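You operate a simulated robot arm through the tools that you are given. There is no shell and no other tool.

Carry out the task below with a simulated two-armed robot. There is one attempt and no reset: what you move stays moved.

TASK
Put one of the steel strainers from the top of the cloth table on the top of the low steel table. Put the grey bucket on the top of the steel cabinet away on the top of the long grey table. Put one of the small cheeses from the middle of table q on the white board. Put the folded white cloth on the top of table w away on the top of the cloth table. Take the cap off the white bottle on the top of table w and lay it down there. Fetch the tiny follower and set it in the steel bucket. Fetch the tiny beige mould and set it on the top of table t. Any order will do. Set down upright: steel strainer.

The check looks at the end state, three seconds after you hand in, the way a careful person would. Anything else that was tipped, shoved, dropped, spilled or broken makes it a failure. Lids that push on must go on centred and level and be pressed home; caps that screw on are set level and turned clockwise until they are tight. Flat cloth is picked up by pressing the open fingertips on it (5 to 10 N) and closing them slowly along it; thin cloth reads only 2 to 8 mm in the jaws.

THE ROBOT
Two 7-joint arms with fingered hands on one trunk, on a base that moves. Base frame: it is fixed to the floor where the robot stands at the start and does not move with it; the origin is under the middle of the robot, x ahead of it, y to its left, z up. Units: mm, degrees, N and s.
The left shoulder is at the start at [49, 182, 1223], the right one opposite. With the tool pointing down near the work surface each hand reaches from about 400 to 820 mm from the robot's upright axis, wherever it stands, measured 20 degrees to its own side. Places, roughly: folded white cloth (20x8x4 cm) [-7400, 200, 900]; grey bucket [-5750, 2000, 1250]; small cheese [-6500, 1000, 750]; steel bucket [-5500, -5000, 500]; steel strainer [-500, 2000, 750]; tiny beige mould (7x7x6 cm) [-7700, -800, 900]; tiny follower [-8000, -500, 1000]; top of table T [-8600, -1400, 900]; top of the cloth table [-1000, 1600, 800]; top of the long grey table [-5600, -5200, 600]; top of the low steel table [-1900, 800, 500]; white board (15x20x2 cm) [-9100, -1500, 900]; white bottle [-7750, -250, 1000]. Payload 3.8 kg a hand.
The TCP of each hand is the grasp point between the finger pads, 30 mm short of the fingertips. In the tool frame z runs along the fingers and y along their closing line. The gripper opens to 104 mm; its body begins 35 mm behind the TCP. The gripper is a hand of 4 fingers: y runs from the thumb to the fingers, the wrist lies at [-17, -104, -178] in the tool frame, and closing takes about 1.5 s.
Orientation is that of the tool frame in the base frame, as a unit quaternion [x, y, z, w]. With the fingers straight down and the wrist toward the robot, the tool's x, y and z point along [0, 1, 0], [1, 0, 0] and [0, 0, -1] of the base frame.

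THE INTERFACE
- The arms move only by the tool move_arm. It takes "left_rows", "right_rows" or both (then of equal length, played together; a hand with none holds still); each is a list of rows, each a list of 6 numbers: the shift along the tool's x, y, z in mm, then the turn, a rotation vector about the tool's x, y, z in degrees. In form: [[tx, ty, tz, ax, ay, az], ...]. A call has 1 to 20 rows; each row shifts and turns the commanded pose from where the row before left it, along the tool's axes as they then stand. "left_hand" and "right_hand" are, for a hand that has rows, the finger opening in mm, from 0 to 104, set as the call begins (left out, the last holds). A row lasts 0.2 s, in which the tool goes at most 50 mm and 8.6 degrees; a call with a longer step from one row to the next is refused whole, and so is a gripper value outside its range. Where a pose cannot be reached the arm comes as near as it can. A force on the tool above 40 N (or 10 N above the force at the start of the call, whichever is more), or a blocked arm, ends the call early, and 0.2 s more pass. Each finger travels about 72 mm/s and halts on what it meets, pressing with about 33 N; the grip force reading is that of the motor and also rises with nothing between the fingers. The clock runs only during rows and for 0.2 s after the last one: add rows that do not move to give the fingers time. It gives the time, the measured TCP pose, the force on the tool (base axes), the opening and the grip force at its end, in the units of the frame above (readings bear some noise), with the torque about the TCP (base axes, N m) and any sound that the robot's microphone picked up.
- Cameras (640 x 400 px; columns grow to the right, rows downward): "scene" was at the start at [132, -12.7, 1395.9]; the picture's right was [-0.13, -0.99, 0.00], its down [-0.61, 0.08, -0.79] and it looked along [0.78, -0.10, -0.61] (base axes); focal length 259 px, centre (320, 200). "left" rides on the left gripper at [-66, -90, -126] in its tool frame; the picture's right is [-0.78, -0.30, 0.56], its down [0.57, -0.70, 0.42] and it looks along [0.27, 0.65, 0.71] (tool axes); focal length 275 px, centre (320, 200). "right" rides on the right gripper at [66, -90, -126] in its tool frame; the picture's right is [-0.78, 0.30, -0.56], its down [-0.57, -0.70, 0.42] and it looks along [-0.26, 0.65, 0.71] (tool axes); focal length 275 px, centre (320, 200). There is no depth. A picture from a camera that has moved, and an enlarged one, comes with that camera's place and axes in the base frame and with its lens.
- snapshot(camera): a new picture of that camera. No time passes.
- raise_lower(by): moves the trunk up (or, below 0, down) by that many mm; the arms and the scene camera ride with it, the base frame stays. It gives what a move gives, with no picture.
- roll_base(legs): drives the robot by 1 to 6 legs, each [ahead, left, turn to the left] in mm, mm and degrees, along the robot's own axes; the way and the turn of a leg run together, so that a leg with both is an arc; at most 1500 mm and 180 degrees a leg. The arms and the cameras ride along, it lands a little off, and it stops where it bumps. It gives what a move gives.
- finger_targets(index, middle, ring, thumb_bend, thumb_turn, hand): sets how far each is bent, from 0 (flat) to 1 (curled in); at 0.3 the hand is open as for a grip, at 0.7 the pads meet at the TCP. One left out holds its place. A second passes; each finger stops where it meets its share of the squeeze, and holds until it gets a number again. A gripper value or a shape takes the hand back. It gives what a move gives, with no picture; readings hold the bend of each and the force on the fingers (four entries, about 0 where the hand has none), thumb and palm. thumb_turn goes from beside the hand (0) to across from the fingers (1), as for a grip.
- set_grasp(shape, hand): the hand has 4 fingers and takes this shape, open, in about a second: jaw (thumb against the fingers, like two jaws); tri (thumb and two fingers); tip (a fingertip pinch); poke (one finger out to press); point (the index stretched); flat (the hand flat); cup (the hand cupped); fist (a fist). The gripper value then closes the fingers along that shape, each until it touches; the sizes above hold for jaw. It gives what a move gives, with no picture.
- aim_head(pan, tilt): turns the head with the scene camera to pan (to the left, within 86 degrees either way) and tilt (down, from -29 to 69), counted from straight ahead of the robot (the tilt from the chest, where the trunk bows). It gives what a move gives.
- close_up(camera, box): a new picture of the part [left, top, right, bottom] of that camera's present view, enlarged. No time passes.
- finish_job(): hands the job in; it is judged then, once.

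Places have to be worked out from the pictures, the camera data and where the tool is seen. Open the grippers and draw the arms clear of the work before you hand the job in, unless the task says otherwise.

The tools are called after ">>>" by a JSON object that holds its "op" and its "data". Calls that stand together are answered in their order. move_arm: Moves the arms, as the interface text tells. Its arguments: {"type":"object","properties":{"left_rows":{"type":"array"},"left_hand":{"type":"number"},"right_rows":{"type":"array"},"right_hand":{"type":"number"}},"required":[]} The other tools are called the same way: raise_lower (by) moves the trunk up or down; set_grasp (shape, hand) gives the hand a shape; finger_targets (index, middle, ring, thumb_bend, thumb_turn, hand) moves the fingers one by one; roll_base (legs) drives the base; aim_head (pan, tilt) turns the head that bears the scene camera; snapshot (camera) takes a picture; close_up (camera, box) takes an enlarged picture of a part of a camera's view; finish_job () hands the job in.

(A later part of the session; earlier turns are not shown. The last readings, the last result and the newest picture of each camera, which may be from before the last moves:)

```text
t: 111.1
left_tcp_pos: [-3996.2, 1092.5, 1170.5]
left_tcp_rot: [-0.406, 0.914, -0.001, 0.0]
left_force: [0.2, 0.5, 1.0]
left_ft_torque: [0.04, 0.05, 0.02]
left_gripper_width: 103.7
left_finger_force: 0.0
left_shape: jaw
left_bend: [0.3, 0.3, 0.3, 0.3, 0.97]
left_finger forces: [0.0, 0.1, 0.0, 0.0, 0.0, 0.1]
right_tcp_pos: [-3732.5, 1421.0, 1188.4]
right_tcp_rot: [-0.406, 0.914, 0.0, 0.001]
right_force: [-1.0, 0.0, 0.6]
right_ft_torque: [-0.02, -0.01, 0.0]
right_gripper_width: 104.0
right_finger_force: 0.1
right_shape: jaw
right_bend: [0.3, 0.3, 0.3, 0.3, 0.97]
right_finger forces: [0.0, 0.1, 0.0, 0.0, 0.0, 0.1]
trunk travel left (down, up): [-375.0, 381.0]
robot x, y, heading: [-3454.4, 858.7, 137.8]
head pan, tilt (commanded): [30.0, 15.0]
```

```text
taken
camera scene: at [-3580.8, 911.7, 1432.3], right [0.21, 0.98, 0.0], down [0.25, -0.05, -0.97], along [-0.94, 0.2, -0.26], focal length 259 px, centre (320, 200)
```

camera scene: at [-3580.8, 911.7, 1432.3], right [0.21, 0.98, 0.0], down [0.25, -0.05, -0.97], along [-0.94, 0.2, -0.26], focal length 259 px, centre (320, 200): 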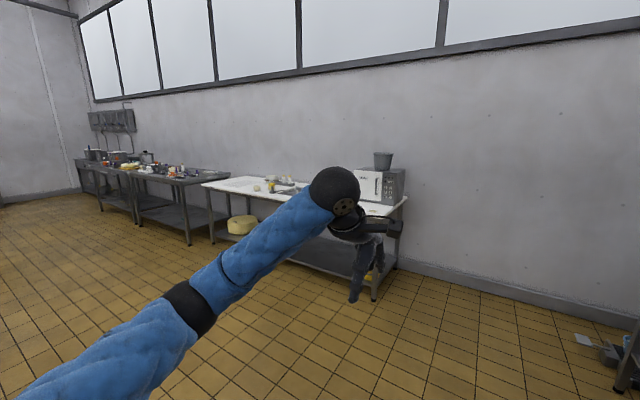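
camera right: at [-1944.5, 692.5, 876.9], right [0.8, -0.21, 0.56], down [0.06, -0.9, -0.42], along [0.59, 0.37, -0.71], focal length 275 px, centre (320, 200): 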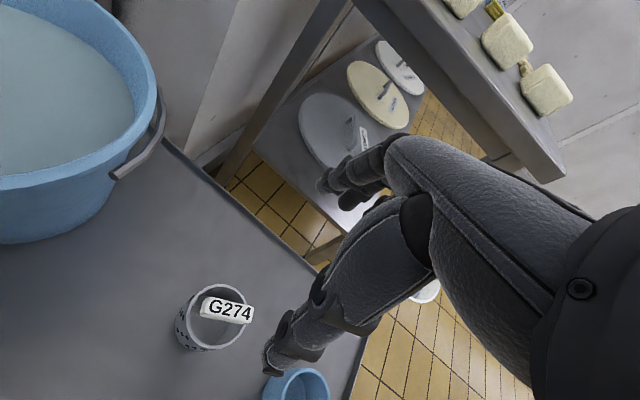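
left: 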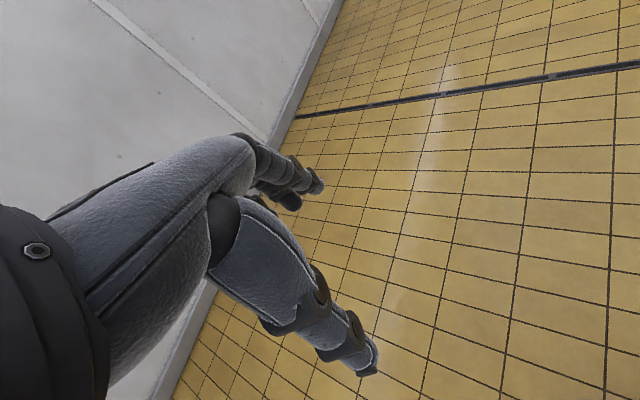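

The white-topped table (with the steel cabinet and grey bucket at its right end) is ahead-left; the floor is clear. I drive toward it.

>>> {"op": "roll_base", "data": {"legs": [[0, 0, 52], [1050, 0, 0], [1000, 0, 0], [0, 0, -53]]}}

>>> {"op": "aim_head", "data": {"pan": 0, "tilt": 20}}

>>> {"op": "snapshot", "data": {"camera": "scene"}}

>>> {"op": "aim_head", "data": {"pan": 50, "tilt": 20}}

>>> {"op": "snapshot", "data": {"camera": "scene"}}

```text
t: 125.9
left_tcp_pos: [-6003.3, 744.7, 1168.9]
left_tcp_rot: [-0.407, 0.913, 0.0, 0.0]
left_force: [-0.1, -0.2, -0.4]
left_ft_torque: [-0.01, 0.0, -0.01]
left_gripper_width: 103.6
left_finger_force: 0.0
left_shape: jaw
left_bend: [0.3, 0.3, 0.3, 0.3, 0.97]
left_finger forces: [0.0, 0.0, 0.1, 0.1, 0.0, 0.1]
right_tcp_pos: [-5740.1, 1072.1, 1188.2]
right_tcp_rot: [-0.407, 0.914, 0.0, -0.001]
right_force: [-0.4, 0.1, 0.2]
right_ft_torque: [0.02, 0.03, -0.03]
right_gripper_width: 103.9
right_finger_force: 0.0
right_shape: jaw
right_bend: [0.3, 0.3, 0.3, 0.3, 0.97]
right_finger forces: [0.1, 0.0, 0.0, 0.0, 0.0, 0.1]
trunk travel left (down, up): [-375.0, 381.0]
robot x, y, heading: [-5461.1, 517.8, 137.7]
head pan, tilt (commanded): [30.0, 15.0]
```

```text
t: 126.8
left_tcp_pos: [-6004.3, 744.6, 1169.8]
left_tcp_rot: [-0.406, 0.914, 0.0, 0.0]
left_force: [-0.1, 1.0, 0.6]
left_ft_torque: [-0.01, -0.01, 0.0]
left_gripper_width: 103.7
left_finger_force: 0.1
left_shape: jaw
left_bend: [0.3, 0.3, 0.3, 0.3, 0.97]
left_finger forces: [0.0, 0.0, 0.0, 0.0, 0.0, 0.0]
right_tcp_pos: [-5739.6, 1072.6, 1188.1]
right_tcp_rot: [-0.407, 0.914, 0.001, 0.001]
right_force: [1.1, 0.1, 0.9]
right_ft_torque: [0.03, -0.02, 0.04]
right_gripper_width: 103.6
right_finger_force: 0.1
right_shape: jaw
right_bend: [0.3, 0.3, 0.3, 0.3, 0.97]
right_finger forces: [0.0, 0.0, 0.1, 0.0, 0.0, 0.1]
trunk travel left (down, up): [-375.0, 381.0]
robot x, y, heading: [-5458.6, 513.6, 138.2]
head pan, tilt (commanded): [0.0, 20.0]
```

```text
taken
camera scene: at [-5565.0, 606.3, 1424.2], right [0.67, 0.74, 0.0], down [0.25, -0.23, -0.94], along [-0.7, 0.63, -0.34], focal length 259 px, centre (320, 200)
```

scene: 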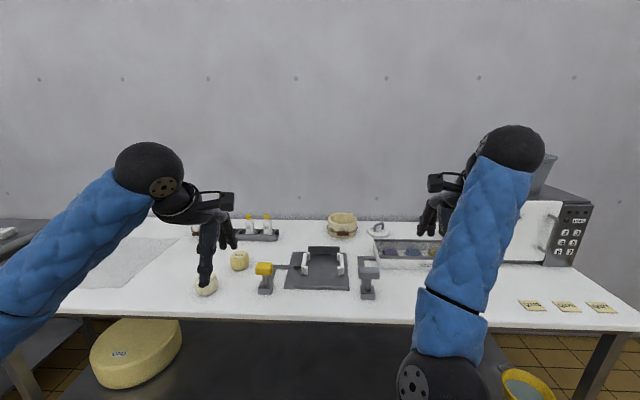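

```text
t: 128.0
left_tcp_pos: [-6003.3, 743.6, 1169.8]
left_tcp_rot: [-0.407, 0.914, 0.0, 0.0]
left_force: [0.3, -0.3, -0.7]
left_ft_torque: [-0.02, -0.04, -0.01]
left_gripper_width: 103.6
left_finger_force: 0.1
left_shape: jaw
left_bend: [0.3, 0.3, 0.3, 0.3, 0.97]
left_finger forces: [0.0, 0.0, 0.1, 0.1, 0.0, 0.0]
right_tcp_pos: [-5739.8, 1071.7, 1189.1]
right_tcp_rot: [-0.407, 0.914, 0.0, 0.0]
right_force: [-0.3, -1.1, 0.1]
right_ft_torque: [-0.01, -0.01, 0.0]
right_gripper_width: 104.0
right_finger_force: 0.1
right_shape: jaw
right_bend: [0.3, 0.3, 0.3, 0.3, 0.97]
right_finger forces: [0.1, 0.1, 0.1, 0.1, 0.0, 0.1]
trunk travel left (down, up): [-375.0, 381.0]
robot x, y, heading: [-5458.8, 513.8, 137.9]
head pan, tilt (commanded): [50.0, 20.0]
```

```text
taken
camera scene: at [-5588.0, 531.2, 1424.2], right [-0.14, 0.99, 0.0], down [0.34, 0.05, -0.94], along [-0.93, -0.13, -0.34], focal length 259 px, centre (320, 200)
```

scene: 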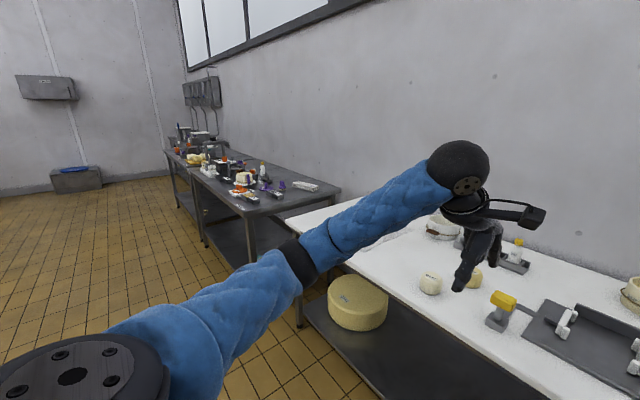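

I see small cheeses on the white table near my left hand. I zoom in on that part and on the cabinet.

>>> {"op": "aim_head", "data": {"pan": 15, "tilt": 25}}

>>> {"op": "close_up", "data": {"camera": "scene", "box": [160, 140, 480, 340]}}

>>> {"op": "aim_head", "data": {"pan": -30, "tilt": 20}}

>>> {"op": "snapshot", "data": {"camera": "scene"}}

```text
t: 129.0
left_tcp_pos: [-6004.4, 744.8, 1170.2]
left_tcp_rot: [-0.406, 0.914, 0.0, 0.0]
left_force: [0.4, 0.1, -0.5]
left_ft_torque: [-0.01, -0.01, 0.02]
left_gripper_width: 103.9
left_finger_force: 0.1
left_shape: jaw
left_bend: [0.3, 0.3, 0.3, 0.3, 0.97]
left_finger forces: [0.1, 0.0, 0.1, 0.0, 0.0, 0.1]
right_tcp_pos: [-5738.8, 1072.7, 1189.6]
right_tcp_rot: [-0.407, 0.914, 0.0, 0.001]
right_force: [-0.2, -0.1, 0.8]
right_ft_torque: [0.01, -0.02, 0.0]
right_gripper_width: 103.7
right_finger_force: 0.1
right_shape: jaw
right_bend: [0.3, 0.3, 0.3, 0.3, 0.97]
right_finger forces: [0.0, 0.0, 0.0, 0.0, 0.1, 0.1]
trunk travel left (down, up): [-375.0, 381.0]
robot x, y, heading: [-5461.3, 514.8, 138.0]
head pan, tilt (commanded): [15.0, 25.0]
```

```text
2.00 times, centred on (320, 240) of scene
camera zoom: at [-5577.9, 585.8, 1416.1], right [0.45, 0.89, 0.0], down [0.38, -0.19, -0.91], along [-0.81, 0.41, -0.42], focal length 519 px, centre (320, 120)
```

zoom: 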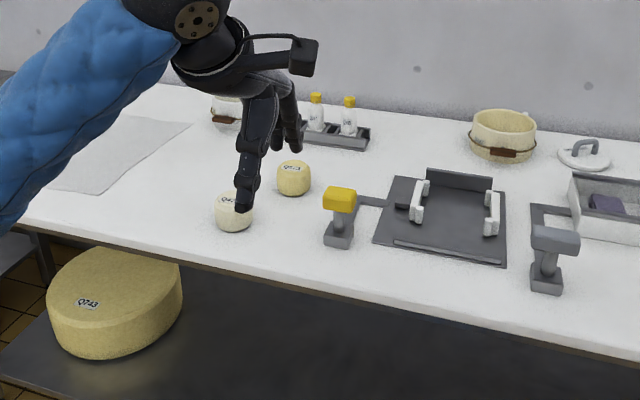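

```text
t: 130.2
left_tcp_pos: [-6003.7, 744.2, 1170.5]
left_tcp_rot: [-0.407, 0.913, 0.001, 0.0]
left_force: [-0.5, -0.7, -0.2]
left_ft_torque: [0.0, -0.03, -0.02]
left_gripper_width: 103.8
left_finger_force: 0.0
left_shape: jaw
left_bend: [0.3, 0.3, 0.3, 0.3, 0.97]
left_finger forces: [0.0, 0.0, 0.0, 0.0, 0.1, 0.0]
right_tcp_pos: [-5740.6, 1073.6, 1187.9]
right_tcp_rot: [-0.406, 0.914, 0.0, 0.001]
right_force: [0.7, 0.6, -0.1]
right_ft_torque: [0.01, 0.01, 0.02]
right_gripper_width: 103.9
right_finger_force: 0.2
right_shape: jaw
right_bend: [0.3, 0.3, 0.3, 0.3, 0.97]
right_finger forces: [0.1, 0.1, 0.0, 0.0, 0.1, 0.1]
trunk travel left (down, up): [-375.0, 381.0]
robot x, y, heading: [-5459.8, 513.8, 138.0]
head pan, tilt (commanded): [-30.0, 20.0]
```

```text
taken
camera scene: at [-5524.6, 632.6, 1424.2], right [0.95, 0.31, 0.0], down [0.11, -0.33, -0.94], along [-0.29, 0.89, -0.34], focal length 259 px, centre (320, 200)
```

scene: 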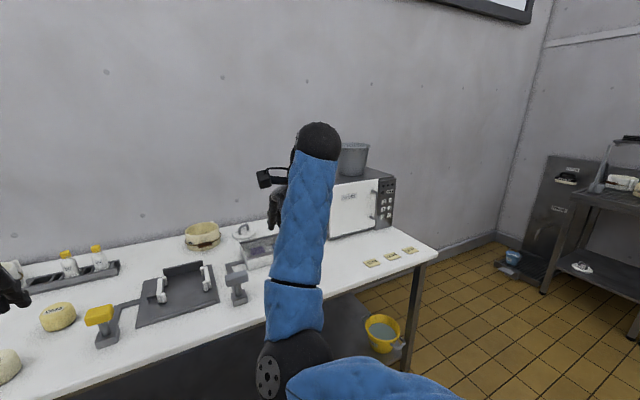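

Two small round cheeses lie mid-table, near [-6472, 838] and [-6534, 1000]. I move in front of them.

>>> {"op": "roll_base", "data": {"legs": [[0, 0, -3], [0, 690, 0], [330, 0, 0]]}}

>>> {"op": "aim_head", "data": {"pan": -15, "tilt": 40}}

>>> {"op": "snapshot", "data": {"camera": "scene"}}

>>> {"op": "snapshot", "data": {"camera": "right"}}

```text
t: 136.1
left_tcp_pos: [-6703.9, 543.4, 1169.2]
left_tcp_rot: [-0.374, 0.927, -0.001, 0.0]
left_force: [-0.1, 0.3, 0.2]
left_ft_torque: [-0.01, -0.01, -0.01]
left_gripper_width: 103.7
left_finger_force: 0.0
left_shape: jaw
left_bend: [0.3, 0.3, 0.3, 0.3, 0.97]
left_finger forces: [0.1, 0.1, 0.0, 0.1, 0.0, 0.0]
right_tcp_pos: [-6418.0, 850.5, 1187.5]
right_tcp_rot: [-0.374, 0.927, 0.001, 0.001]
right_force: [-0.6, -0.6, 0.7]
right_ft_torque: [-0.02, -0.04, 0.0]
right_gripper_width: 103.8
right_finger_force: 0.2
right_shape: jaw
right_bend: [0.3, 0.3, 0.3, 0.3, 0.97]
right_finger forces: [0.1, 0.0, 0.0, 0.0, 0.0, 0.0]
trunk travel left (down, up): [-375.0, 381.0]
robot x, y, heading: [-6178.5, 272.4, 133.8]
head pan, tilt (commanded): [-30.0, 20.0]
```

```text
t: 136.9
left_tcp_pos: [-6703.3, 541.2, 1171.7]
left_tcp_rot: [-0.374, 0.927, 0.0, 0.0]
left_force: [-0.1, -0.3, -0.2]
left_ft_torque: [0.0, 0.01, -0.01]
left_gripper_width: 103.8
left_finger_force: 0.1
left_shape: jaw
left_bend: [0.3, 0.3, 0.3, 0.3, 0.97]
left_finger forces: [0.0, 0.1, 0.0, 0.0, 0.0, 0.1]
right_tcp_pos: [-6416.1, 850.8, 1188.3]
right_tcp_rot: [-0.374, 0.927, 0.0, 0.001]
right_force: [0.2, -0.2, -0.2]
right_ft_torque: [0.0, 0.02, 0.05]
right_gripper_width: 103.8
right_finger_force: 0.1
right_shape: jaw
right_bend: [0.3, 0.3, 0.3, 0.3, 0.97]
right_finger forces: [0.0, 0.1, 0.0, 0.0, 0.0, 0.0]
trunk travel left (down, up): [-375.0, 381.0]
robot x, y, heading: [-6178.6, 272.2, 133.9]
head pan, tilt (commanded): [-15.0, 40.0]
```

```text
taken
camera scene: at [-6251.9, 380.4, 1392.8], right [0.88, 0.48, 0.0], down [0.31, -0.56, -0.77], along [-0.37, 0.67, -0.64], focal length 259 px, centre (320, 200)
```

scene: 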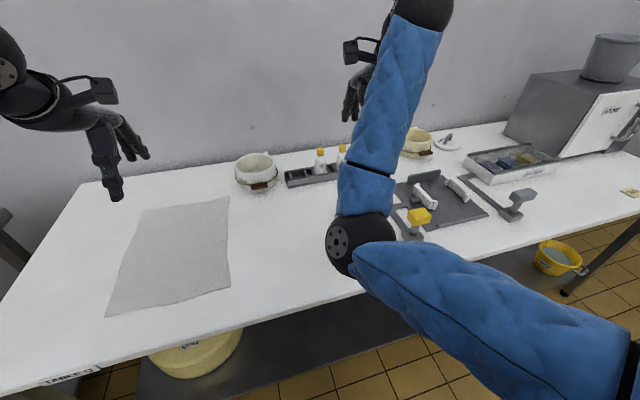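

```text
taken
camera right: at [-6402.0, 738.9, 1314.0], right [0.35, 0.75, 0.56], down [0.9, -0.11, -0.42], along [-0.26, 0.65, -0.71], focal length 275 px, centre (320, 200)
```

right: 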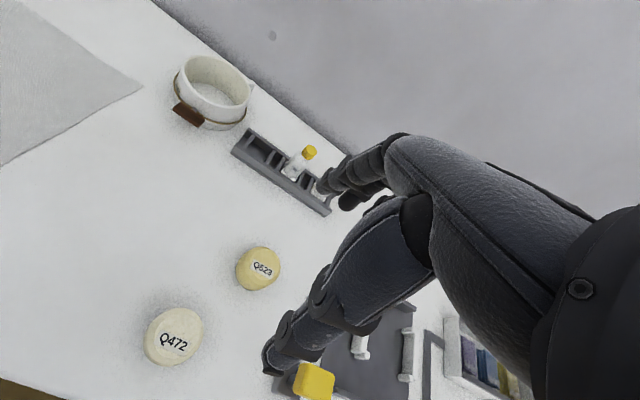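

Cream cheese Q472 centres near [-6402, 818, 830] (top ≈800). I bring the right hand over it and lower part way, then look.

>>> {"op": "move_arm", "data": {"right_rows": [[6, -16, 20, 0, 0, 0], [6, -17, 30, 0, 0, 0], [0, 0, 40, 0, 0, 0], [0, 0, 40, 0, 0, 0], [0, 0, 40, 0, 0, 0], [0, 0, 30, 0, 0, 0]]}}

>>> {"op": "snapshot", "data": {"camera": "right"}}

>>> {"op": "snapshot", "data": {"camera": "scene"}}

```text
t: 138.3
left_tcp_pos: [-6703.1, 543.1, 1169.6]
left_tcp_rot: [-0.374, 0.927, 0.001, 0.001]
left_force: [-0.2, -0.7, -0.4]
left_ft_torque: [-0.01, 0.0, 0.02]
left_gripper_width: 103.6
left_finger_force: 0.2
left_shape: jaw
left_bend: [0.3, 0.3, 0.3, 0.3, 0.97]
left_finger forces: [0.1, 0.0, 0.0, 0.0, 0.0, 0.0]
right_tcp_pos: [-6404.9, 833.7, 996.4]
right_tcp_rot: [-0.369, 0.929, 0.014, 0.0]
right_force: [-0.2, -0.4, 0.2]
right_ft_torque: [0.03, 0.03, 0.0]
right_gripper_width: 103.6
right_finger_force: 0.0
right_shape: jaw
right_bend: [0.3, 0.3, 0.3, 0.3, 0.97]
right_finger forces: [0.0, 0.0, 0.1, 0.1, 0.0, 0.0]
right hand out of reach, approached as far as the arm can: row 1
trunk travel left (down, up): [-375.0, 381.0]
robot x, y, heading: [-6179.0, 270.7, 134.1]
head pan, tilt (commanded): [-15.0, 40.0]
```

```text
taken
camera right: at [-6390.0, 719.2, 1119.3], right [0.37, 0.73, 0.57], down [0.89, -0.11, -0.44], along [-0.26, 0.67, -0.69], focal length 275 px, centre (320, 200)
```

right: 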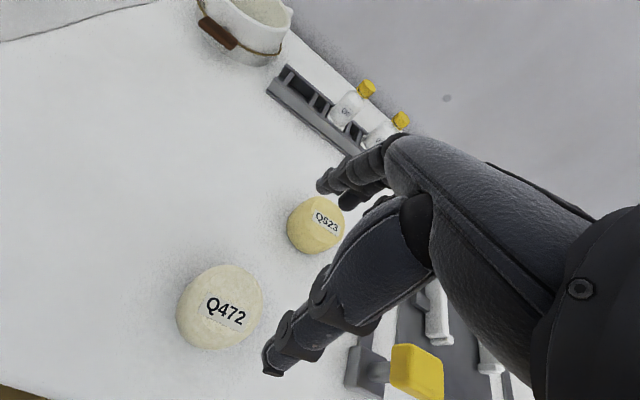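

```text
taken
camera scene: at [-6251.9, 380.2, 1392.8], right [0.88, 0.48, 0.0], down [0.31, -0.56, -0.77], along [-0.37, 0.67, -0.64], focal length 259 px, centre (320, 200)
```

scene: 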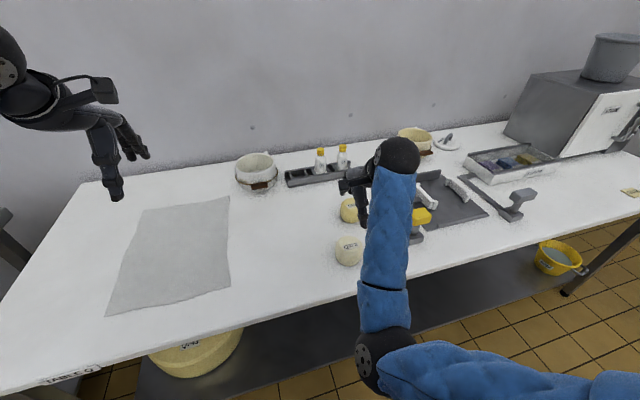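

The hand ended some 15 mm short of the command. I let it settle and read again.

>>> {"op": "move_arm", "data": {"right_rows": [[0, 0, 0, 0, 0, 0], [0, 0, 0, 0, 0, 0]]}}

>>> {"op": "close_up", "data": {"camera": "right", "box": [140, 180, 380, 330]}}

```text
t: 138.9
left_tcp_pos: [-6702.1, 542.8, 1170.0]
left_tcp_rot: [-0.374, 0.928, 0.001, 0.0]
left_force: [0.1, -0.1, -0.6]
left_ft_torque: [-0.02, 0.03, -0.04]
left_gripper_width: 103.5
left_finger_force: 0.1
left_shape: jaw
left_bend: [0.3, 0.3, 0.3, 0.3, 0.97]
left_finger forces: [0.0, 0.0, 0.1, 0.1, 0.1, 0.1]
right_tcp_pos: [-6403.2, 833.2, 994.9]
right_tcp_rot: [-0.368, 0.93, 0.011, 0.003]
right_force: [0.3, 0.0, -0.5]
right_ft_torque: [-0.01, 0.0, -0.01]
right_gripper_width: 103.7
right_finger_force: 0.1
right_shape: jaw
right_bend: [0.3, 0.3, 0.3, 0.3, 0.97]
right_finger forces: [0.0, 0.0, 0.1, 0.0, 0.0, 0.0]
trunk travel left (down, up): [-375.0, 381.0]
robot x, y, heading: [-6174.4, 272.5, 133.9]
head pan, tilt (commanded): [-15.0, 40.0]
```

```text
2.67 times, centred on (260, 255) of right
camera zoom: at [-6389.6, 718.9, 1117.4], right [0.36, 0.73, 0.57], down [0.9, -0.11, -0.43], along [-0.25, 0.67, -0.7], focal length 734 px, centre (480, 53)
```

zoom: 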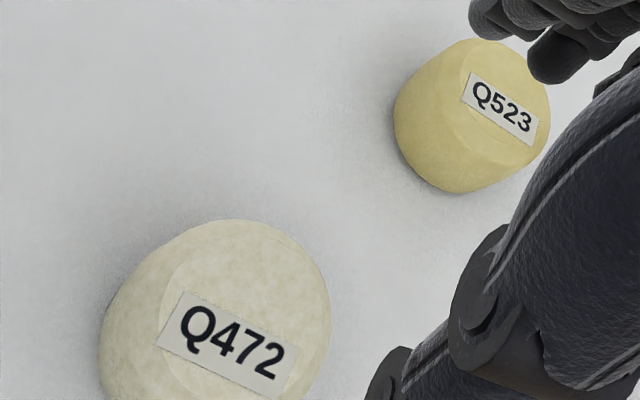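

The right arm sits in a cramped elbow-in posture. I raise it and swing the hand outward to the right to open the elbow.

>>> {"op": "move_arm", "data": {"right_rows": [[0, 0, -40, 0, 0, 0], [-20, 10, -40, 0, 0, 0], [-40, 15, -20, 0, 0, 0], [-45, 20, 0, 0, 0, 0], [-45, 20, 0, 0, 0, 0], [-45, 20, 0, 0, 0, 0], [-45, 20, 0, 0, 0, 0], [-30, 10, 0, 0, 0, 0], [0, 0, 0, 0, 0, 0]]}}

>>> {"op": "snapshot", "data": {"camera": "scene"}}

```text
t: 140.9
left_tcp_pos: [-6703.5, 541.6, 1171.3]
left_tcp_rot: [-0.374, 0.928, 0.0, -0.001]
left_force: [-0.2, -0.6, -0.1]
left_ft_torque: [-0.05, -0.01, -0.03]
left_gripper_width: 103.7
left_finger_force: 0.1
left_shape: jaw
left_bend: [0.3, 0.3, 0.3, 0.3, 0.97]
left_finger forces: [0.0, 0.0, 0.0, 0.0, 0.0, 0.1]
right_tcp_pos: [-6290.9, 1094.4, 1083.6]
right_tcp_rot: [-0.374, 0.928, 0.001, 0.001]
right_force: [-0.4, 0.5, 0.8]
right_ft_torque: [0.01, 0.0, -0.01]
right_gripper_width: 104.0
right_finger_force: 0.0
right_shape: jaw
right_bend: [0.3, 0.3, 0.3, 0.3, 0.97]
right_finger forces: [0.1, 0.0, 0.0, 0.0, 0.0, 0.0]
trunk travel left (down, up): [-375.0, 381.0]
robot x, y, heading: [-6171.7, 269.8, 133.8]
head pan, tilt (commanded): [-15.0, 40.0]
```

```text
taken
camera scene: at [-6252.0, 380.2, 1392.8], right [0.88, 0.48, 0.0], down [0.31, -0.56, -0.77], along [-0.37, 0.67, -0.64], focal length 259 px, centre (320, 200)
```

scene: 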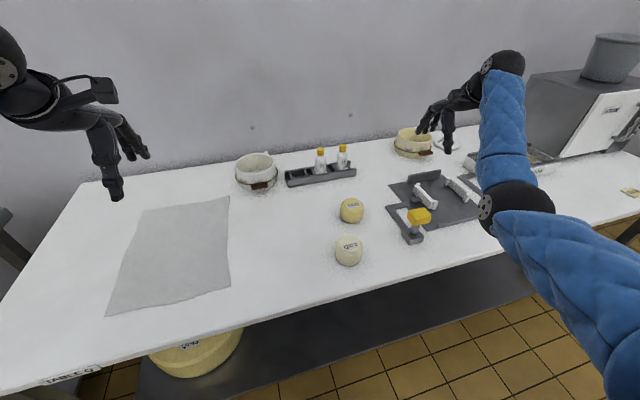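

Now the posture is good and both cheeses are in plain view. I back the base 110 mm so the cream cheese lies at a comfortable reach, then bring the hand over it.

>>> {"op": "roll_base", "data": {"legs": [[-110, 0, 0]]}}

>>> {"op": "snapshot", "data": {"camera": "scene"}}

```text
t: 142.2
left_tcp_pos: [-6625.4, 460.7, 1171.7]
left_tcp_rot: [-0.375, 0.927, 0.001, -0.001]
left_force: [1.2, -1.3, -0.4]
left_ft_torque: [0.01, 0.0, -0.02]
left_gripper_width: 103.4
left_finger_force: 0.2
left_shape: jaw
left_bend: [0.3, 0.3, 0.3, 0.3, 0.97]
left_finger forces: [0.1, 0.0, 0.0, 0.1, 0.1, 0.0]
right_tcp_pos: [-6213.2, 1013.1, 1083.8]
right_tcp_rot: [-0.375, 0.927, 0.001, 0.0]
right_force: [0.6, -0.3, 1.2]
right_ft_torque: [0.04, 0.01, 0.01]
right_gripper_width: 103.8
right_finger_force: 0.1
right_shape: jaw
right_bend: [0.3, 0.3, 0.3, 0.3, 0.97]
right_finger forces: [0.0, 0.0, 0.0, 0.0, 0.0, 0.0]
trunk travel left (down, up): [-375.0, 381.0]
robot x, y, heading: [-6098.8, 193.1, 133.8]
head pan, tilt (commanded): [-15.0, 40.0]
```

```text
taken
camera scene: at [-6173.7, 299.1, 1393.0], right [0.88, 0.48, 0.0], down [0.31, -0.56, -0.77], along [-0.37, 0.67, -0.64], focal length 259 px, centre (320, 200)
```

scene: 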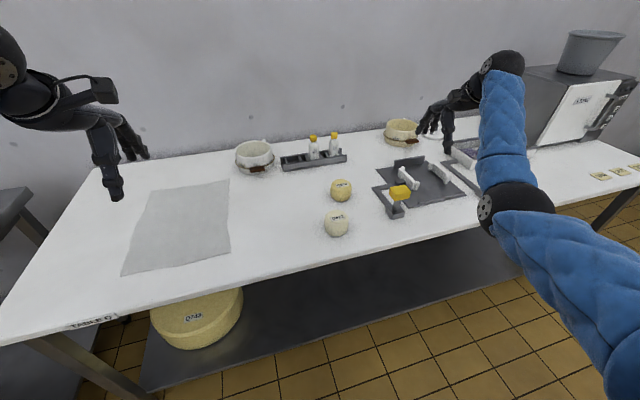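

Cheese Q472 is fixed at [-6400, 817]. I move the right hand above it.

>>> {"op": "move_arm", "data": {"right_rows": [[45, -2, 0, 0, 0, 0], [45, -2, 0, 0, 0, 0], [45, -2, 10, 0, 0, 0], [45, -2, 20, 0, 0, 0], [45, -2, 30, 0, 0, 0], [45, -1, 40, 0, 0, 0], [0, 0, 15, 0, 0, 0], [0, 0, 0, 0, 0, 0]]}}

>>> {"op": "snapshot", "data": {"camera": "right"}}

>>> {"op": "snapshot", "data": {"camera": "scene"}}

```text
refused: row 5 steps farther than a row can; nothing moved
```

```text
taken
camera right: at [-6198.6, 902.4, 1209.9], right [0.35, 0.75, 0.56], down [0.9, -0.11, -0.43], along [-0.26, 0.65, -0.71], focal length 275 px, centre (320, 200)
```

right: 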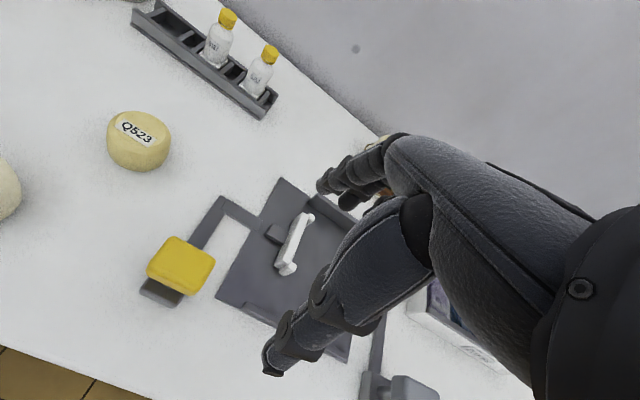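

```text
taken
camera scene: at [-6173.7, 299.1, 1393.0], right [0.88, 0.48, 0.0], down [0.31, -0.56, -0.77], along [-0.37, 0.67, -0.64], focal length 259 px, centre (320, 200)
```

scene: 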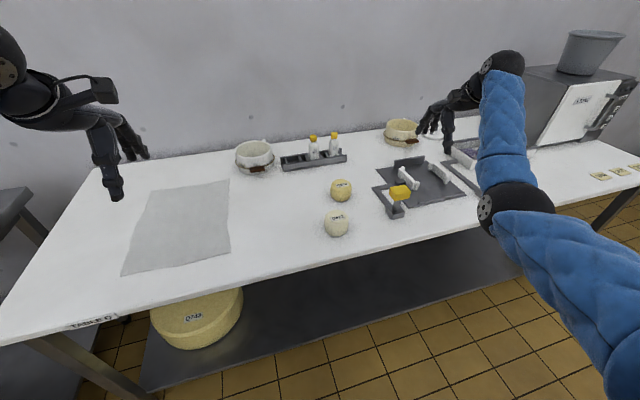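

The row was too long; I split the lateral and downward motion.

>>> {"op": "move_arm", "data": {"right_rows": [[45, -2, 0, 0, 0, 0], [45, -2, 0, 0, 0, 0], [45, -2, 0, 0, 0, 0], [45, -2, 10, 0, 0, 0], [45, -2, 10, 0, 0, 0], [45, -1, 10, 0, 0, 0], [0, 0, 40, 0, 0, 0], [0, 0, 40, 0, 0, 0], [0, 0, 0, 0, 0, 0]]}}

>>> {"op": "snapshot", "data": {"camera": "right"}}

>>> {"op": "snapshot", "data": {"camera": "scene"}}

```text
t: 144.2
left_tcp_pos: [-6626.4, 461.1, 1169.9]
left_tcp_rot: [-0.374, 0.928, 0.0, 0.0]
left_force: [0.0, -0.5, 0.7]
left_ft_torque: [0.01, 0.0, 0.03]
left_gripper_width: 103.7
left_finger_force: 0.0
left_shape: jaw
left_bend: [0.3, 0.3, 0.3, 0.3, 0.97]
left_finger forces: [0.0, 0.1, 0.0, 0.0, 0.1, 0.0]
right_tcp_pos: [-6402.7, 819.4, 972.8]
right_tcp_rot: [-0.374, 0.927, 0.001, 0.0]
right_force: [0.7, -1.0, 0.3]
right_ft_torque: [0.02, 0.03, 0.0]
right_gripper_width: 103.9
right_finger_force: 0.1
right_shape: jaw
right_bend: [0.3, 0.3, 0.3, 0.3, 0.97]
right_finger forces: [0.0, 0.0, 0.0, 0.0, 0.0, 0.0]
trunk travel left (down, up): [-375.0, 381.0]
robot x, y, heading: [-6096.9, 191.2, 134.1]
head pan, tilt (commanded): [-15.0, 40.0]
```

```text
taken
camera right: at [-6387.7, 707.7, 1098.3], right [0.35, 0.75, 0.56], down [0.9, -0.11, -0.42], along [-0.26, 0.65, -0.71], focal length 275 px, centre (320, 200)
```

right: 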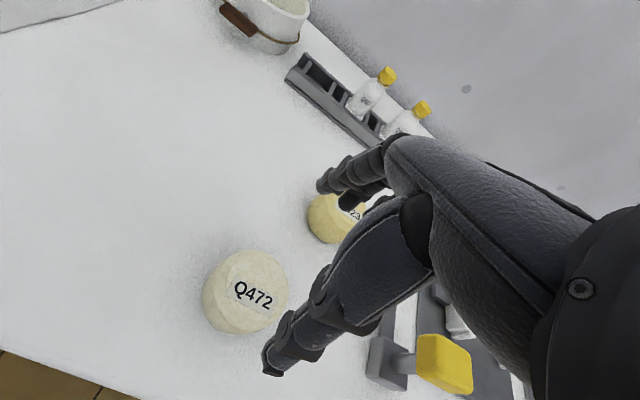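

```text
taken
camera scene: at [-6174.9, 300.4, 1392.8], right [0.88, 0.48, 0.0], down [0.31, -0.56, -0.77], along [-0.37, 0.67, -0.64], focal length 259 px, centre (320, 200)
```

scene: 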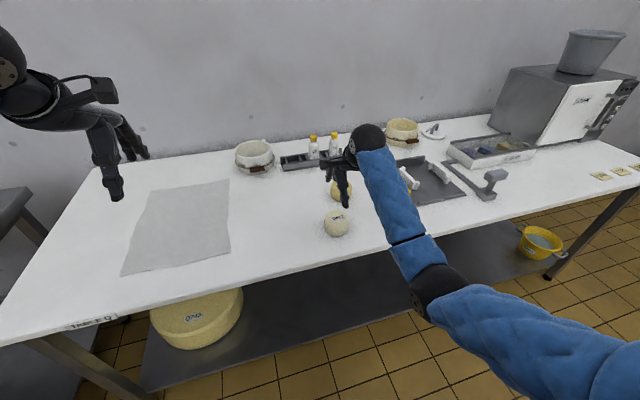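

The hand is centred over the cheese within a few mm. I descend to just above the finger-straddle height and check.

>>> {"op": "move_arm", "data": {"right_rows": [[0, 0, 30, 0, 0, 0], [0, 0, 30, 0, 0, 0], [0, 0, 18, 0, 0, 0], [0, 0, 0, 0, 0, 0]]}}

>>> {"op": "snapshot", "data": {"camera": "right"}}

>>> {"op": "close_up", "data": {"camera": "scene", "box": [256, 130, 448, 250]}}

```text
t: 145.2
left_tcp_pos: [-6626.1, 461.5, 1169.4]
left_tcp_rot: [-0.374, 0.928, 0.001, 0.001]
left_force: [0.2, -0.2, -0.2]
left_ft_torque: [-0.04, 0.01, 0.0]
left_gripper_width: 103.6
left_finger_force: 0.1
left_shape: jaw
left_bend: [0.3, 0.3, 0.3, 0.3, 0.97]
left_finger forces: [0.0, 0.1, 0.0, 0.0, 0.0, 0.0]
right_tcp_pos: [-6401.6, 819.5, 894.9]
right_tcp_rot: [-0.374, 0.927, 0.0, 0.001]
right_force: [0.3, -0.1, -0.4]
right_ft_torque: [0.0, 0.02, 0.04]
right_gripper_width: 103.7
right_finger_force: 0.1
right_shape: jaw
right_bend: [0.3, 0.3, 0.3, 0.3, 0.97]
right_finger forces: [0.1, 0.0, 0.0, 0.0, 0.0, 0.0]
trunk travel left (down, up): [-375.0, 381.0]
robot x, y, heading: [-6094.6, 195.1, 134.1]
head pan, tilt (commanded): [-15.0, 40.0]
```

```text
taken
camera right: at [-6387.1, 708.1, 1020.2], right [0.35, 0.75, 0.56], down [0.9, -0.11, -0.42], along [-0.26, 0.65, -0.71], focal length 275 px, centre (320, 200)
```

right: 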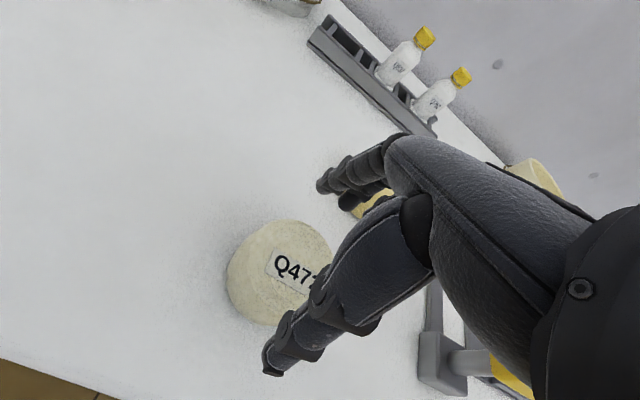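

```text
3.33 times, centred on (352, 190) of scene
camera zoom: at [-6175.1, 300.2, 1392.8], right [0.88, 0.48, 0.0], down [0.31, -0.56, -0.77], along [-0.37, 0.67, -0.64], focal length 864 px, centre (213, 233)
```

zoom: 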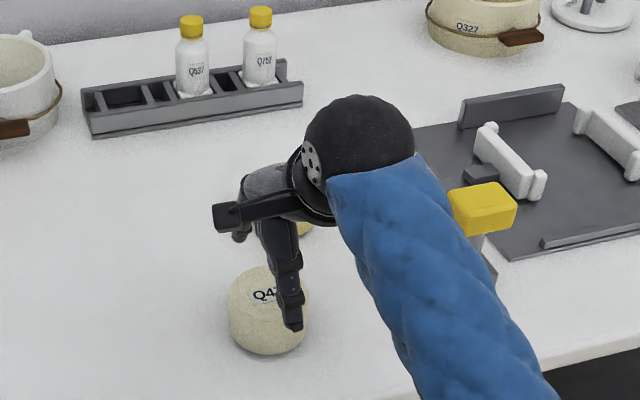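

Alignment is right. I lower around the cheese and close gently.

>>> {"op": "move_arm", "data": {"right_rows": [[0, 0, 20, 0, 0, 0], [0, 0, 20, 0, 0, 0], [0, 0, 14, 0, 0, 0], [0, 0, 0, 0, 0, 0]]}}

>>> {"op": "snapshot", "data": {"camera": "right"}}

```text
t: 146.2
left_tcp_pos: [-6626.2, 461.7, 1170.9]
left_tcp_rot: [-0.374, 0.927, 0.0, 0.001]
left_force: [-0.1, 0.5, -0.4]
left_ft_torque: [-0.01, 0.01, -0.02]
left_gripper_width: 103.9
left_finger_force: 0.0
left_shape: jaw
left_bend: [0.3, 0.3, 0.3, 0.3, 0.97]
left_finger forces: [0.0, 0.0, 0.1, 0.1, 0.1, 0.0]
right_tcp_pos: [-6402.0, 819.4, 842.1]
right_tcp_rot: [-0.374, 0.927, 0.0, 0.0]
right_force: [0.0, -0.5, 0.7]
right_ft_torque: [0.0, 0.02, 0.0]
right_gripper_width: 103.8
right_finger_force: 0.0
right_shape: jaw
right_bend: [0.3, 0.3, 0.3, 0.3, 0.97]
right_finger forces: [0.0, 0.1, 0.0, 0.0, 0.0, 0.0]
trunk travel left (down, up): [-375.0, 381.0]
robot x, y, heading: [-6102.2, 191.2, 133.9]
head pan, tilt (commanded): [-15.0, 40.0]
```

```text
taken
camera right: at [-6387.1, 707.8, 967.2], right [0.35, 0.75, 0.56], down [0.9, -0.11, -0.42], along [-0.26, 0.65, -0.71], focal length 275 px, centre (320, 200)
```

right: 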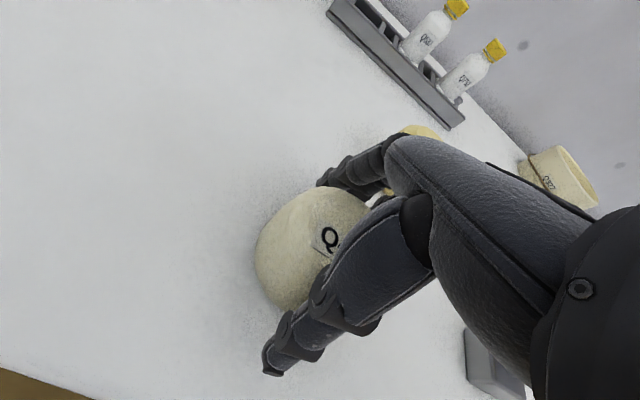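

The cheese sits between the thumb and the fingers without contact. I close the hand.

>>> {"op": "move_arm", "data": {"right_rows": [[0, 0, 0, 0, 0, 0], [0, 0, 0, 0, 0, 0], [0, 0, 0, 0, 0, 0], [0, 0, 0, 0, 0, 0], [0, 0, 0, 0, 0, 0], [0, 0, 0, 0, 0, 0]], "right_hand": 60}}

>>> {"op": "snapshot", "data": {"camera": "right"}}

```text
t: 147.6
left_tcp_pos: [-6626.6, 462.0, 1170.5]
left_tcp_rot: [-0.373, 0.928, 0.0, 0.0]
left_force: [-0.1, -0.4, 0.5]
left_ft_torque: [0.06, 0.0, -0.04]
left_gripper_width: 103.6
left_finger_force: 0.1
left_shape: jaw
left_bend: [0.3, 0.3, 0.3, 0.3, 0.97]
left_finger forces: [0.0, 0.0, 0.0, 0.0, 0.0, 0.0]
right_tcp_pos: [-6402.0, 819.9, 840.2]
right_tcp_rot: [-0.374, 0.927, 0.0, -0.001]
right_force: [0.3, -0.9, 0.2]
right_ft_torque: [-0.03, 0.0, 0.04]
right_gripper_width: 65.8
right_finger_force: 32.6
right_shape: jaw
right_bend: [0.73, 0.39, 0.41, 0.62, 1.0]
right_finger forces: [18.1, 10.1, 0.1, 0.1, 28.9, 0.1]
trunk travel left (down, up): [-375.0, 381.0]
robot x, y, heading: [-6101.7, 192.5, 133.8]
head pan, tilt (commanded): [-15.0, 40.0]
```

```text
taken
camera right: at [-6387.0, 707.9, 967.2], right [0.35, 0.75, 0.56], down [0.9, -0.11, -0.42], along [-0.26, 0.65, -0.71], focal length 275 px, centre (320, 200)
```

right: 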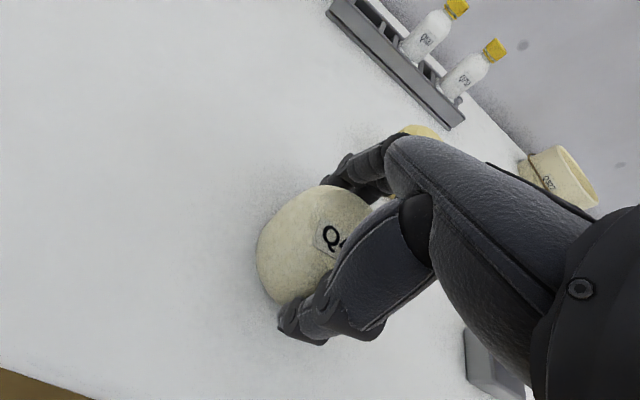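

It holds (thumb 29 N, index 18, middle 10). I lift and watch.

>>> {"op": "move_arm", "data": {"right_rows": [[0, 0, -10, 0, 0, 0], [0, 0, -20, 0, 0, 0], [0, 0, -40, 0, 0, 0], [0, 0, -40, 0, 0, 0], [0, 0, -40, 0, 0, 0], [0, 0, -40, 0, 0, 0], [0, 0, 0, 0, 0, 0]]}}

>>> {"op": "snapshot", "data": {"camera": "right"}}

```text
t: 149.2
left_tcp_pos: [-6625.5, 462.6, 1168.9]
left_tcp_rot: [-0.374, 0.927, -0.001, 0.001]
left_force: [-0.1, 0.7, 0.2]
left_ft_torque: [0.01, 0.03, 0.03]
left_gripper_width: 103.6
left_finger_force: 0.1
left_shape: jaw
left_bend: [0.3, 0.3, 0.3, 0.3, 0.97]
left_finger forces: [0.0, 0.1, 0.1, 0.0, 0.0, 0.0]
right_tcp_pos: [-6402.1, 821.8, 1030.5]
right_tcp_rot: [-0.375, 0.927, 0.0, 0.0]
right_force: [0.0, 0.2, -2.9]
right_ft_torque: [-0.01, 0.0, -0.01]
right_gripper_width: 65.5
right_finger_force: 33.1
right_shape: jaw
right_bend: [0.73, 0.39, 0.41, 0.62, 1.0]
right_finger forces: [18.4, 10.4, 0.1, 0.1, 28.9, 0.0]
trunk travel left (down, up): [-375.0, 381.0]
robot x, y, heading: [-6099.5, 192.9, 134.0]
head pan, tilt (commanded): [-15.0, 40.0]
```

```text
taken
camera right: at [-6387.8, 710.3, 1156.5], right [0.35, 0.75, 0.56], down [0.9, -0.11, -0.42], along [-0.26, 0.65, -0.71], focal length 275 px, centre (320, 200)
```

right: 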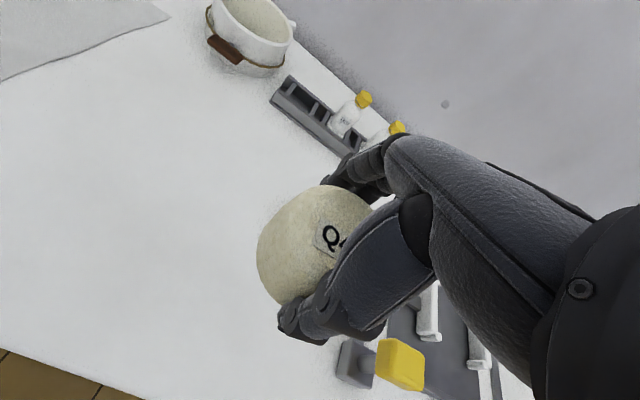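

The cheese is secure. I back off and sidestep left along the tables toward table W.

>>> {"op": "roll_base", "data": {"legs": [[-280, 0, 0], [0, 1300, 0]]}}

>>> {"op": "aim_head", "data": {"pan": 0, "tilt": 30}}

>>> {"op": "snapshot", "data": {"camera": "scene"}}

>>> {"op": "aim_head", "data": {"pan": 50, "tilt": 20}}

>>> {"op": "snapshot", "data": {"camera": "scene"}}

```text
t: 157.3
left_tcp_pos: [-7370.2, -663.2, 1171.8]
left_tcp_rot: [-0.38, 0.925, 0.0, 0.001]
left_force: [-0.1, -0.4, 0.3]
left_ft_torque: [0.03, 0.0, 0.0]
left_gripper_width: 103.7
left_finger_force: 0.1
left_shape: jaw
left_bend: [0.3, 0.3, 0.3, 0.3, 0.97]
left_finger forces: [0.1, 0.0, 0.0, 0.0, 0.0, 0.0]
right_tcp_pos: [-7151.2, -300.8, 1030.7]
right_tcp_rot: [-0.381, 0.925, 0.0, 0.002]
right_force: [-0.4, 0.0, -2.5]
right_ft_torque: [-0.03, 0.04, 0.0]
right_gripper_width: 65.6
right_finger_force: 33.3
right_shape: jaw
right_bend: [0.73, 0.39, 0.41, 0.62, 1.0]
right_finger forces: [18.3, 10.3, 0.0, 0.0, 28.9, 0.0]
trunk travel left (down, up): [-375.0, 381.0]
robot x, y, heading: [-6838.7, -926.8, 134.8]
head pan, tilt (commanded): [-15.0, 40.0]
```

```text
t: 158.0
left_tcp_pos: [-7369.8, -663.8, 1170.5]
left_tcp_rot: [-0.381, 0.925, -0.002, 0.0]
left_force: [-0.7, 0.0, -0.4]
left_ft_torque: [0.03, 0.02, 0.01]
left_gripper_width: 103.6
left_finger_force: 0.1
left_shape: jaw
left_bend: [0.3, 0.3, 0.3, 0.3, 0.97]
left_finger forces: [0.0, 0.0, 0.0, 0.0, 0.0, 0.0]
right_tcp_pos: [-7150.0, -301.0, 1030.4]
right_tcp_rot: [-0.38, 0.925, 0.001, 0.001]
right_force: [0.1, 0.0, -3.6]
right_ft_torque: [-0.01, 0.01, 0.03]
right_gripper_width: 65.3
right_finger_force: 33.2
right_shape: jaw
right_bend: [0.73, 0.39, 0.41, 0.62, 1.0]
right_finger forces: [18.3, 10.3, 0.0, 0.1, 28.8, 0.0]
trunk travel left (down, up): [-375.0, 381.0]
robot x, y, heading: [-6838.6, -930.8, 134.7]
head pan, tilt (commanded): [0.0, 30.0]
```

```text
taken
camera scene: at [-6937.8, -828.1, 1408.0], right [0.71, 0.7, 0.0], down [0.35, -0.36, -0.87], along [-0.61, 0.62, -0.5], focal length 259 px, centre (320, 200)
```

scene: 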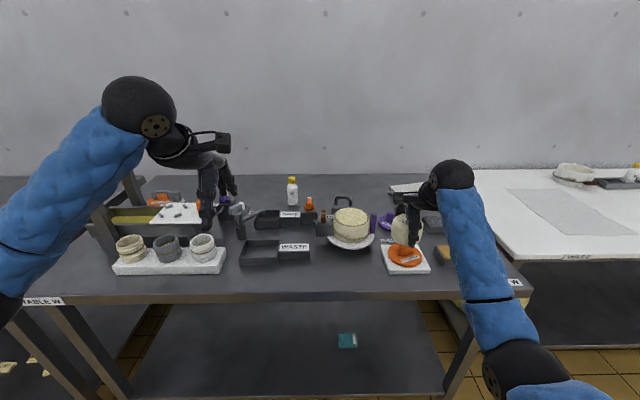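

```text
t: 159.2
left_tcp_pos: [-7369.8, -664.0, 1169.3]
left_tcp_rot: [-0.38, 0.925, -0.001, 0.0]
left_force: [-0.2, -0.1, 0.0]
left_ft_torque: [0.04, 0.02, -0.03]
left_gripper_width: 103.6
left_finger_force: 0.1
left_shape: jaw
left_bend: [0.3, 0.3, 0.3, 0.3, 0.97]
left_finger forces: [0.0, 0.0, 0.1, 0.0, 0.0, 0.0]
right_tcp_pos: [-7150.1, -300.2, 1030.8]
right_tcp_rot: [-0.381, 0.925, 0.0, 0.0]
right_force: [0.0, -0.5, -2.9]
right_ft_torque: [-0.01, -0.01, 0.02]
right_gripper_width: 65.8
right_finger_force: 33.2
right_shape: jaw
right_bend: [0.73, 0.39, 0.41, 0.62, 1.0]
right_finger forces: [18.3, 10.2, 0.0, 0.0, 28.8, 0.0]
trunk travel left (down, up): [-375.0, 381.0]
robot x, y, heading: [-6841.0, -924.9, 134.8]
head pan, tilt (commanded): [50.0, 20.0]
```

```text
taken
camera scene: at [-6967.0, -899.9, 1424.1], right [-0.08, 1.0, 0.0], down [0.34, 0.03, -0.94], along [-0.94, -0.08, -0.34], focal length 259 px, centre (320, 200)
```

scene: 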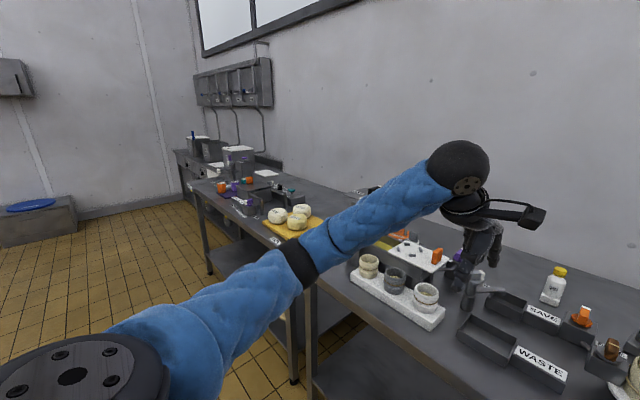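

Table W is in front: three tiny moulds at left, trays, a white bottle with a yellow cap at mid. I zoom in on both halves.

>>> {"op": "aim_head", "data": {"pan": 0, "tilt": 32}}

>>> {"op": "close_up", "data": {"camera": "scene", "box": [90, 150, 330, 300]}}

>>> {"op": "close_up", "data": {"camera": "scene", "box": [260, 150, 500, 300]}}

```text
t: 160.4
left_tcp_pos: [-7369.4, -661.5, 1170.2]
left_tcp_rot: [-0.38, 0.925, -0.001, 0.0]
left_force: [0.1, 0.1, -0.3]
left_ft_torque: [-0.01, -0.02, -0.02]
left_gripper_width: 103.5
left_finger_force: 0.1
left_shape: jaw
left_bend: [0.3, 0.3, 0.3, 0.3, 0.97]
left_finger forces: [0.0, 0.1, 0.0, 0.1, 0.0, 0.0]
right_tcp_pos: [-7151.0, -300.8, 1031.3]
right_tcp_rot: [-0.38, 0.925, 0.001, 0.001]
right_force: [0.2, 0.3, -3.4]
right_ft_torque: [0.02, -0.02, -0.01]
right_gripper_width: 65.6
right_finger_force: 33.2
right_shape: jaw
right_bend: [0.73, 0.39, 0.41, 0.62, 1.0]
right_finger forces: [18.3, 10.2, 0.0, 0.1, 28.9, 0.0]
trunk travel left (down, up): [-375.0, 381.0]
robot x, y, heading: [-6839.8, -928.5, 134.7]
head pan, tilt (commanded): [0.0, 32.0]
```

```text
2.67 times, centred on (210, 225) of scene
camera zoom: at [-6937.3, -828.8, 1405.0], right [0.71, 0.7, 0.0], down [0.37, -0.38, -0.85], along [-0.6, 0.6, -0.53], focal length 692 px, centre (613, 133)
```

zoom: 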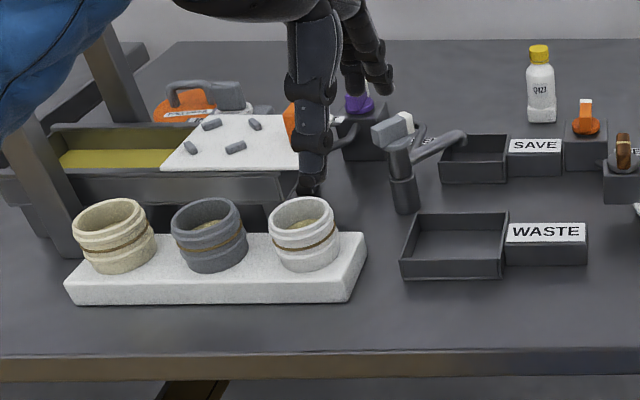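

```text
2.67 times, centred on (380, 225) of scene
camera zoom: at [-6937.3, -828.8, 1405.0], right [0.71, 0.7, 0.0], down [0.37, -0.38, -0.85], along [-0.6, 0.6, -0.53], focal length 692 px, centre (160, 133)
```

zoom: 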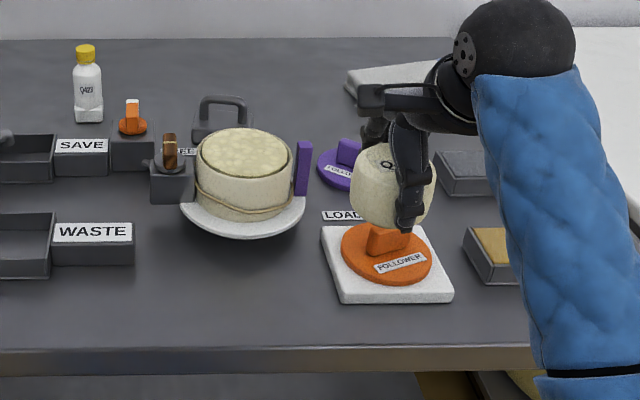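

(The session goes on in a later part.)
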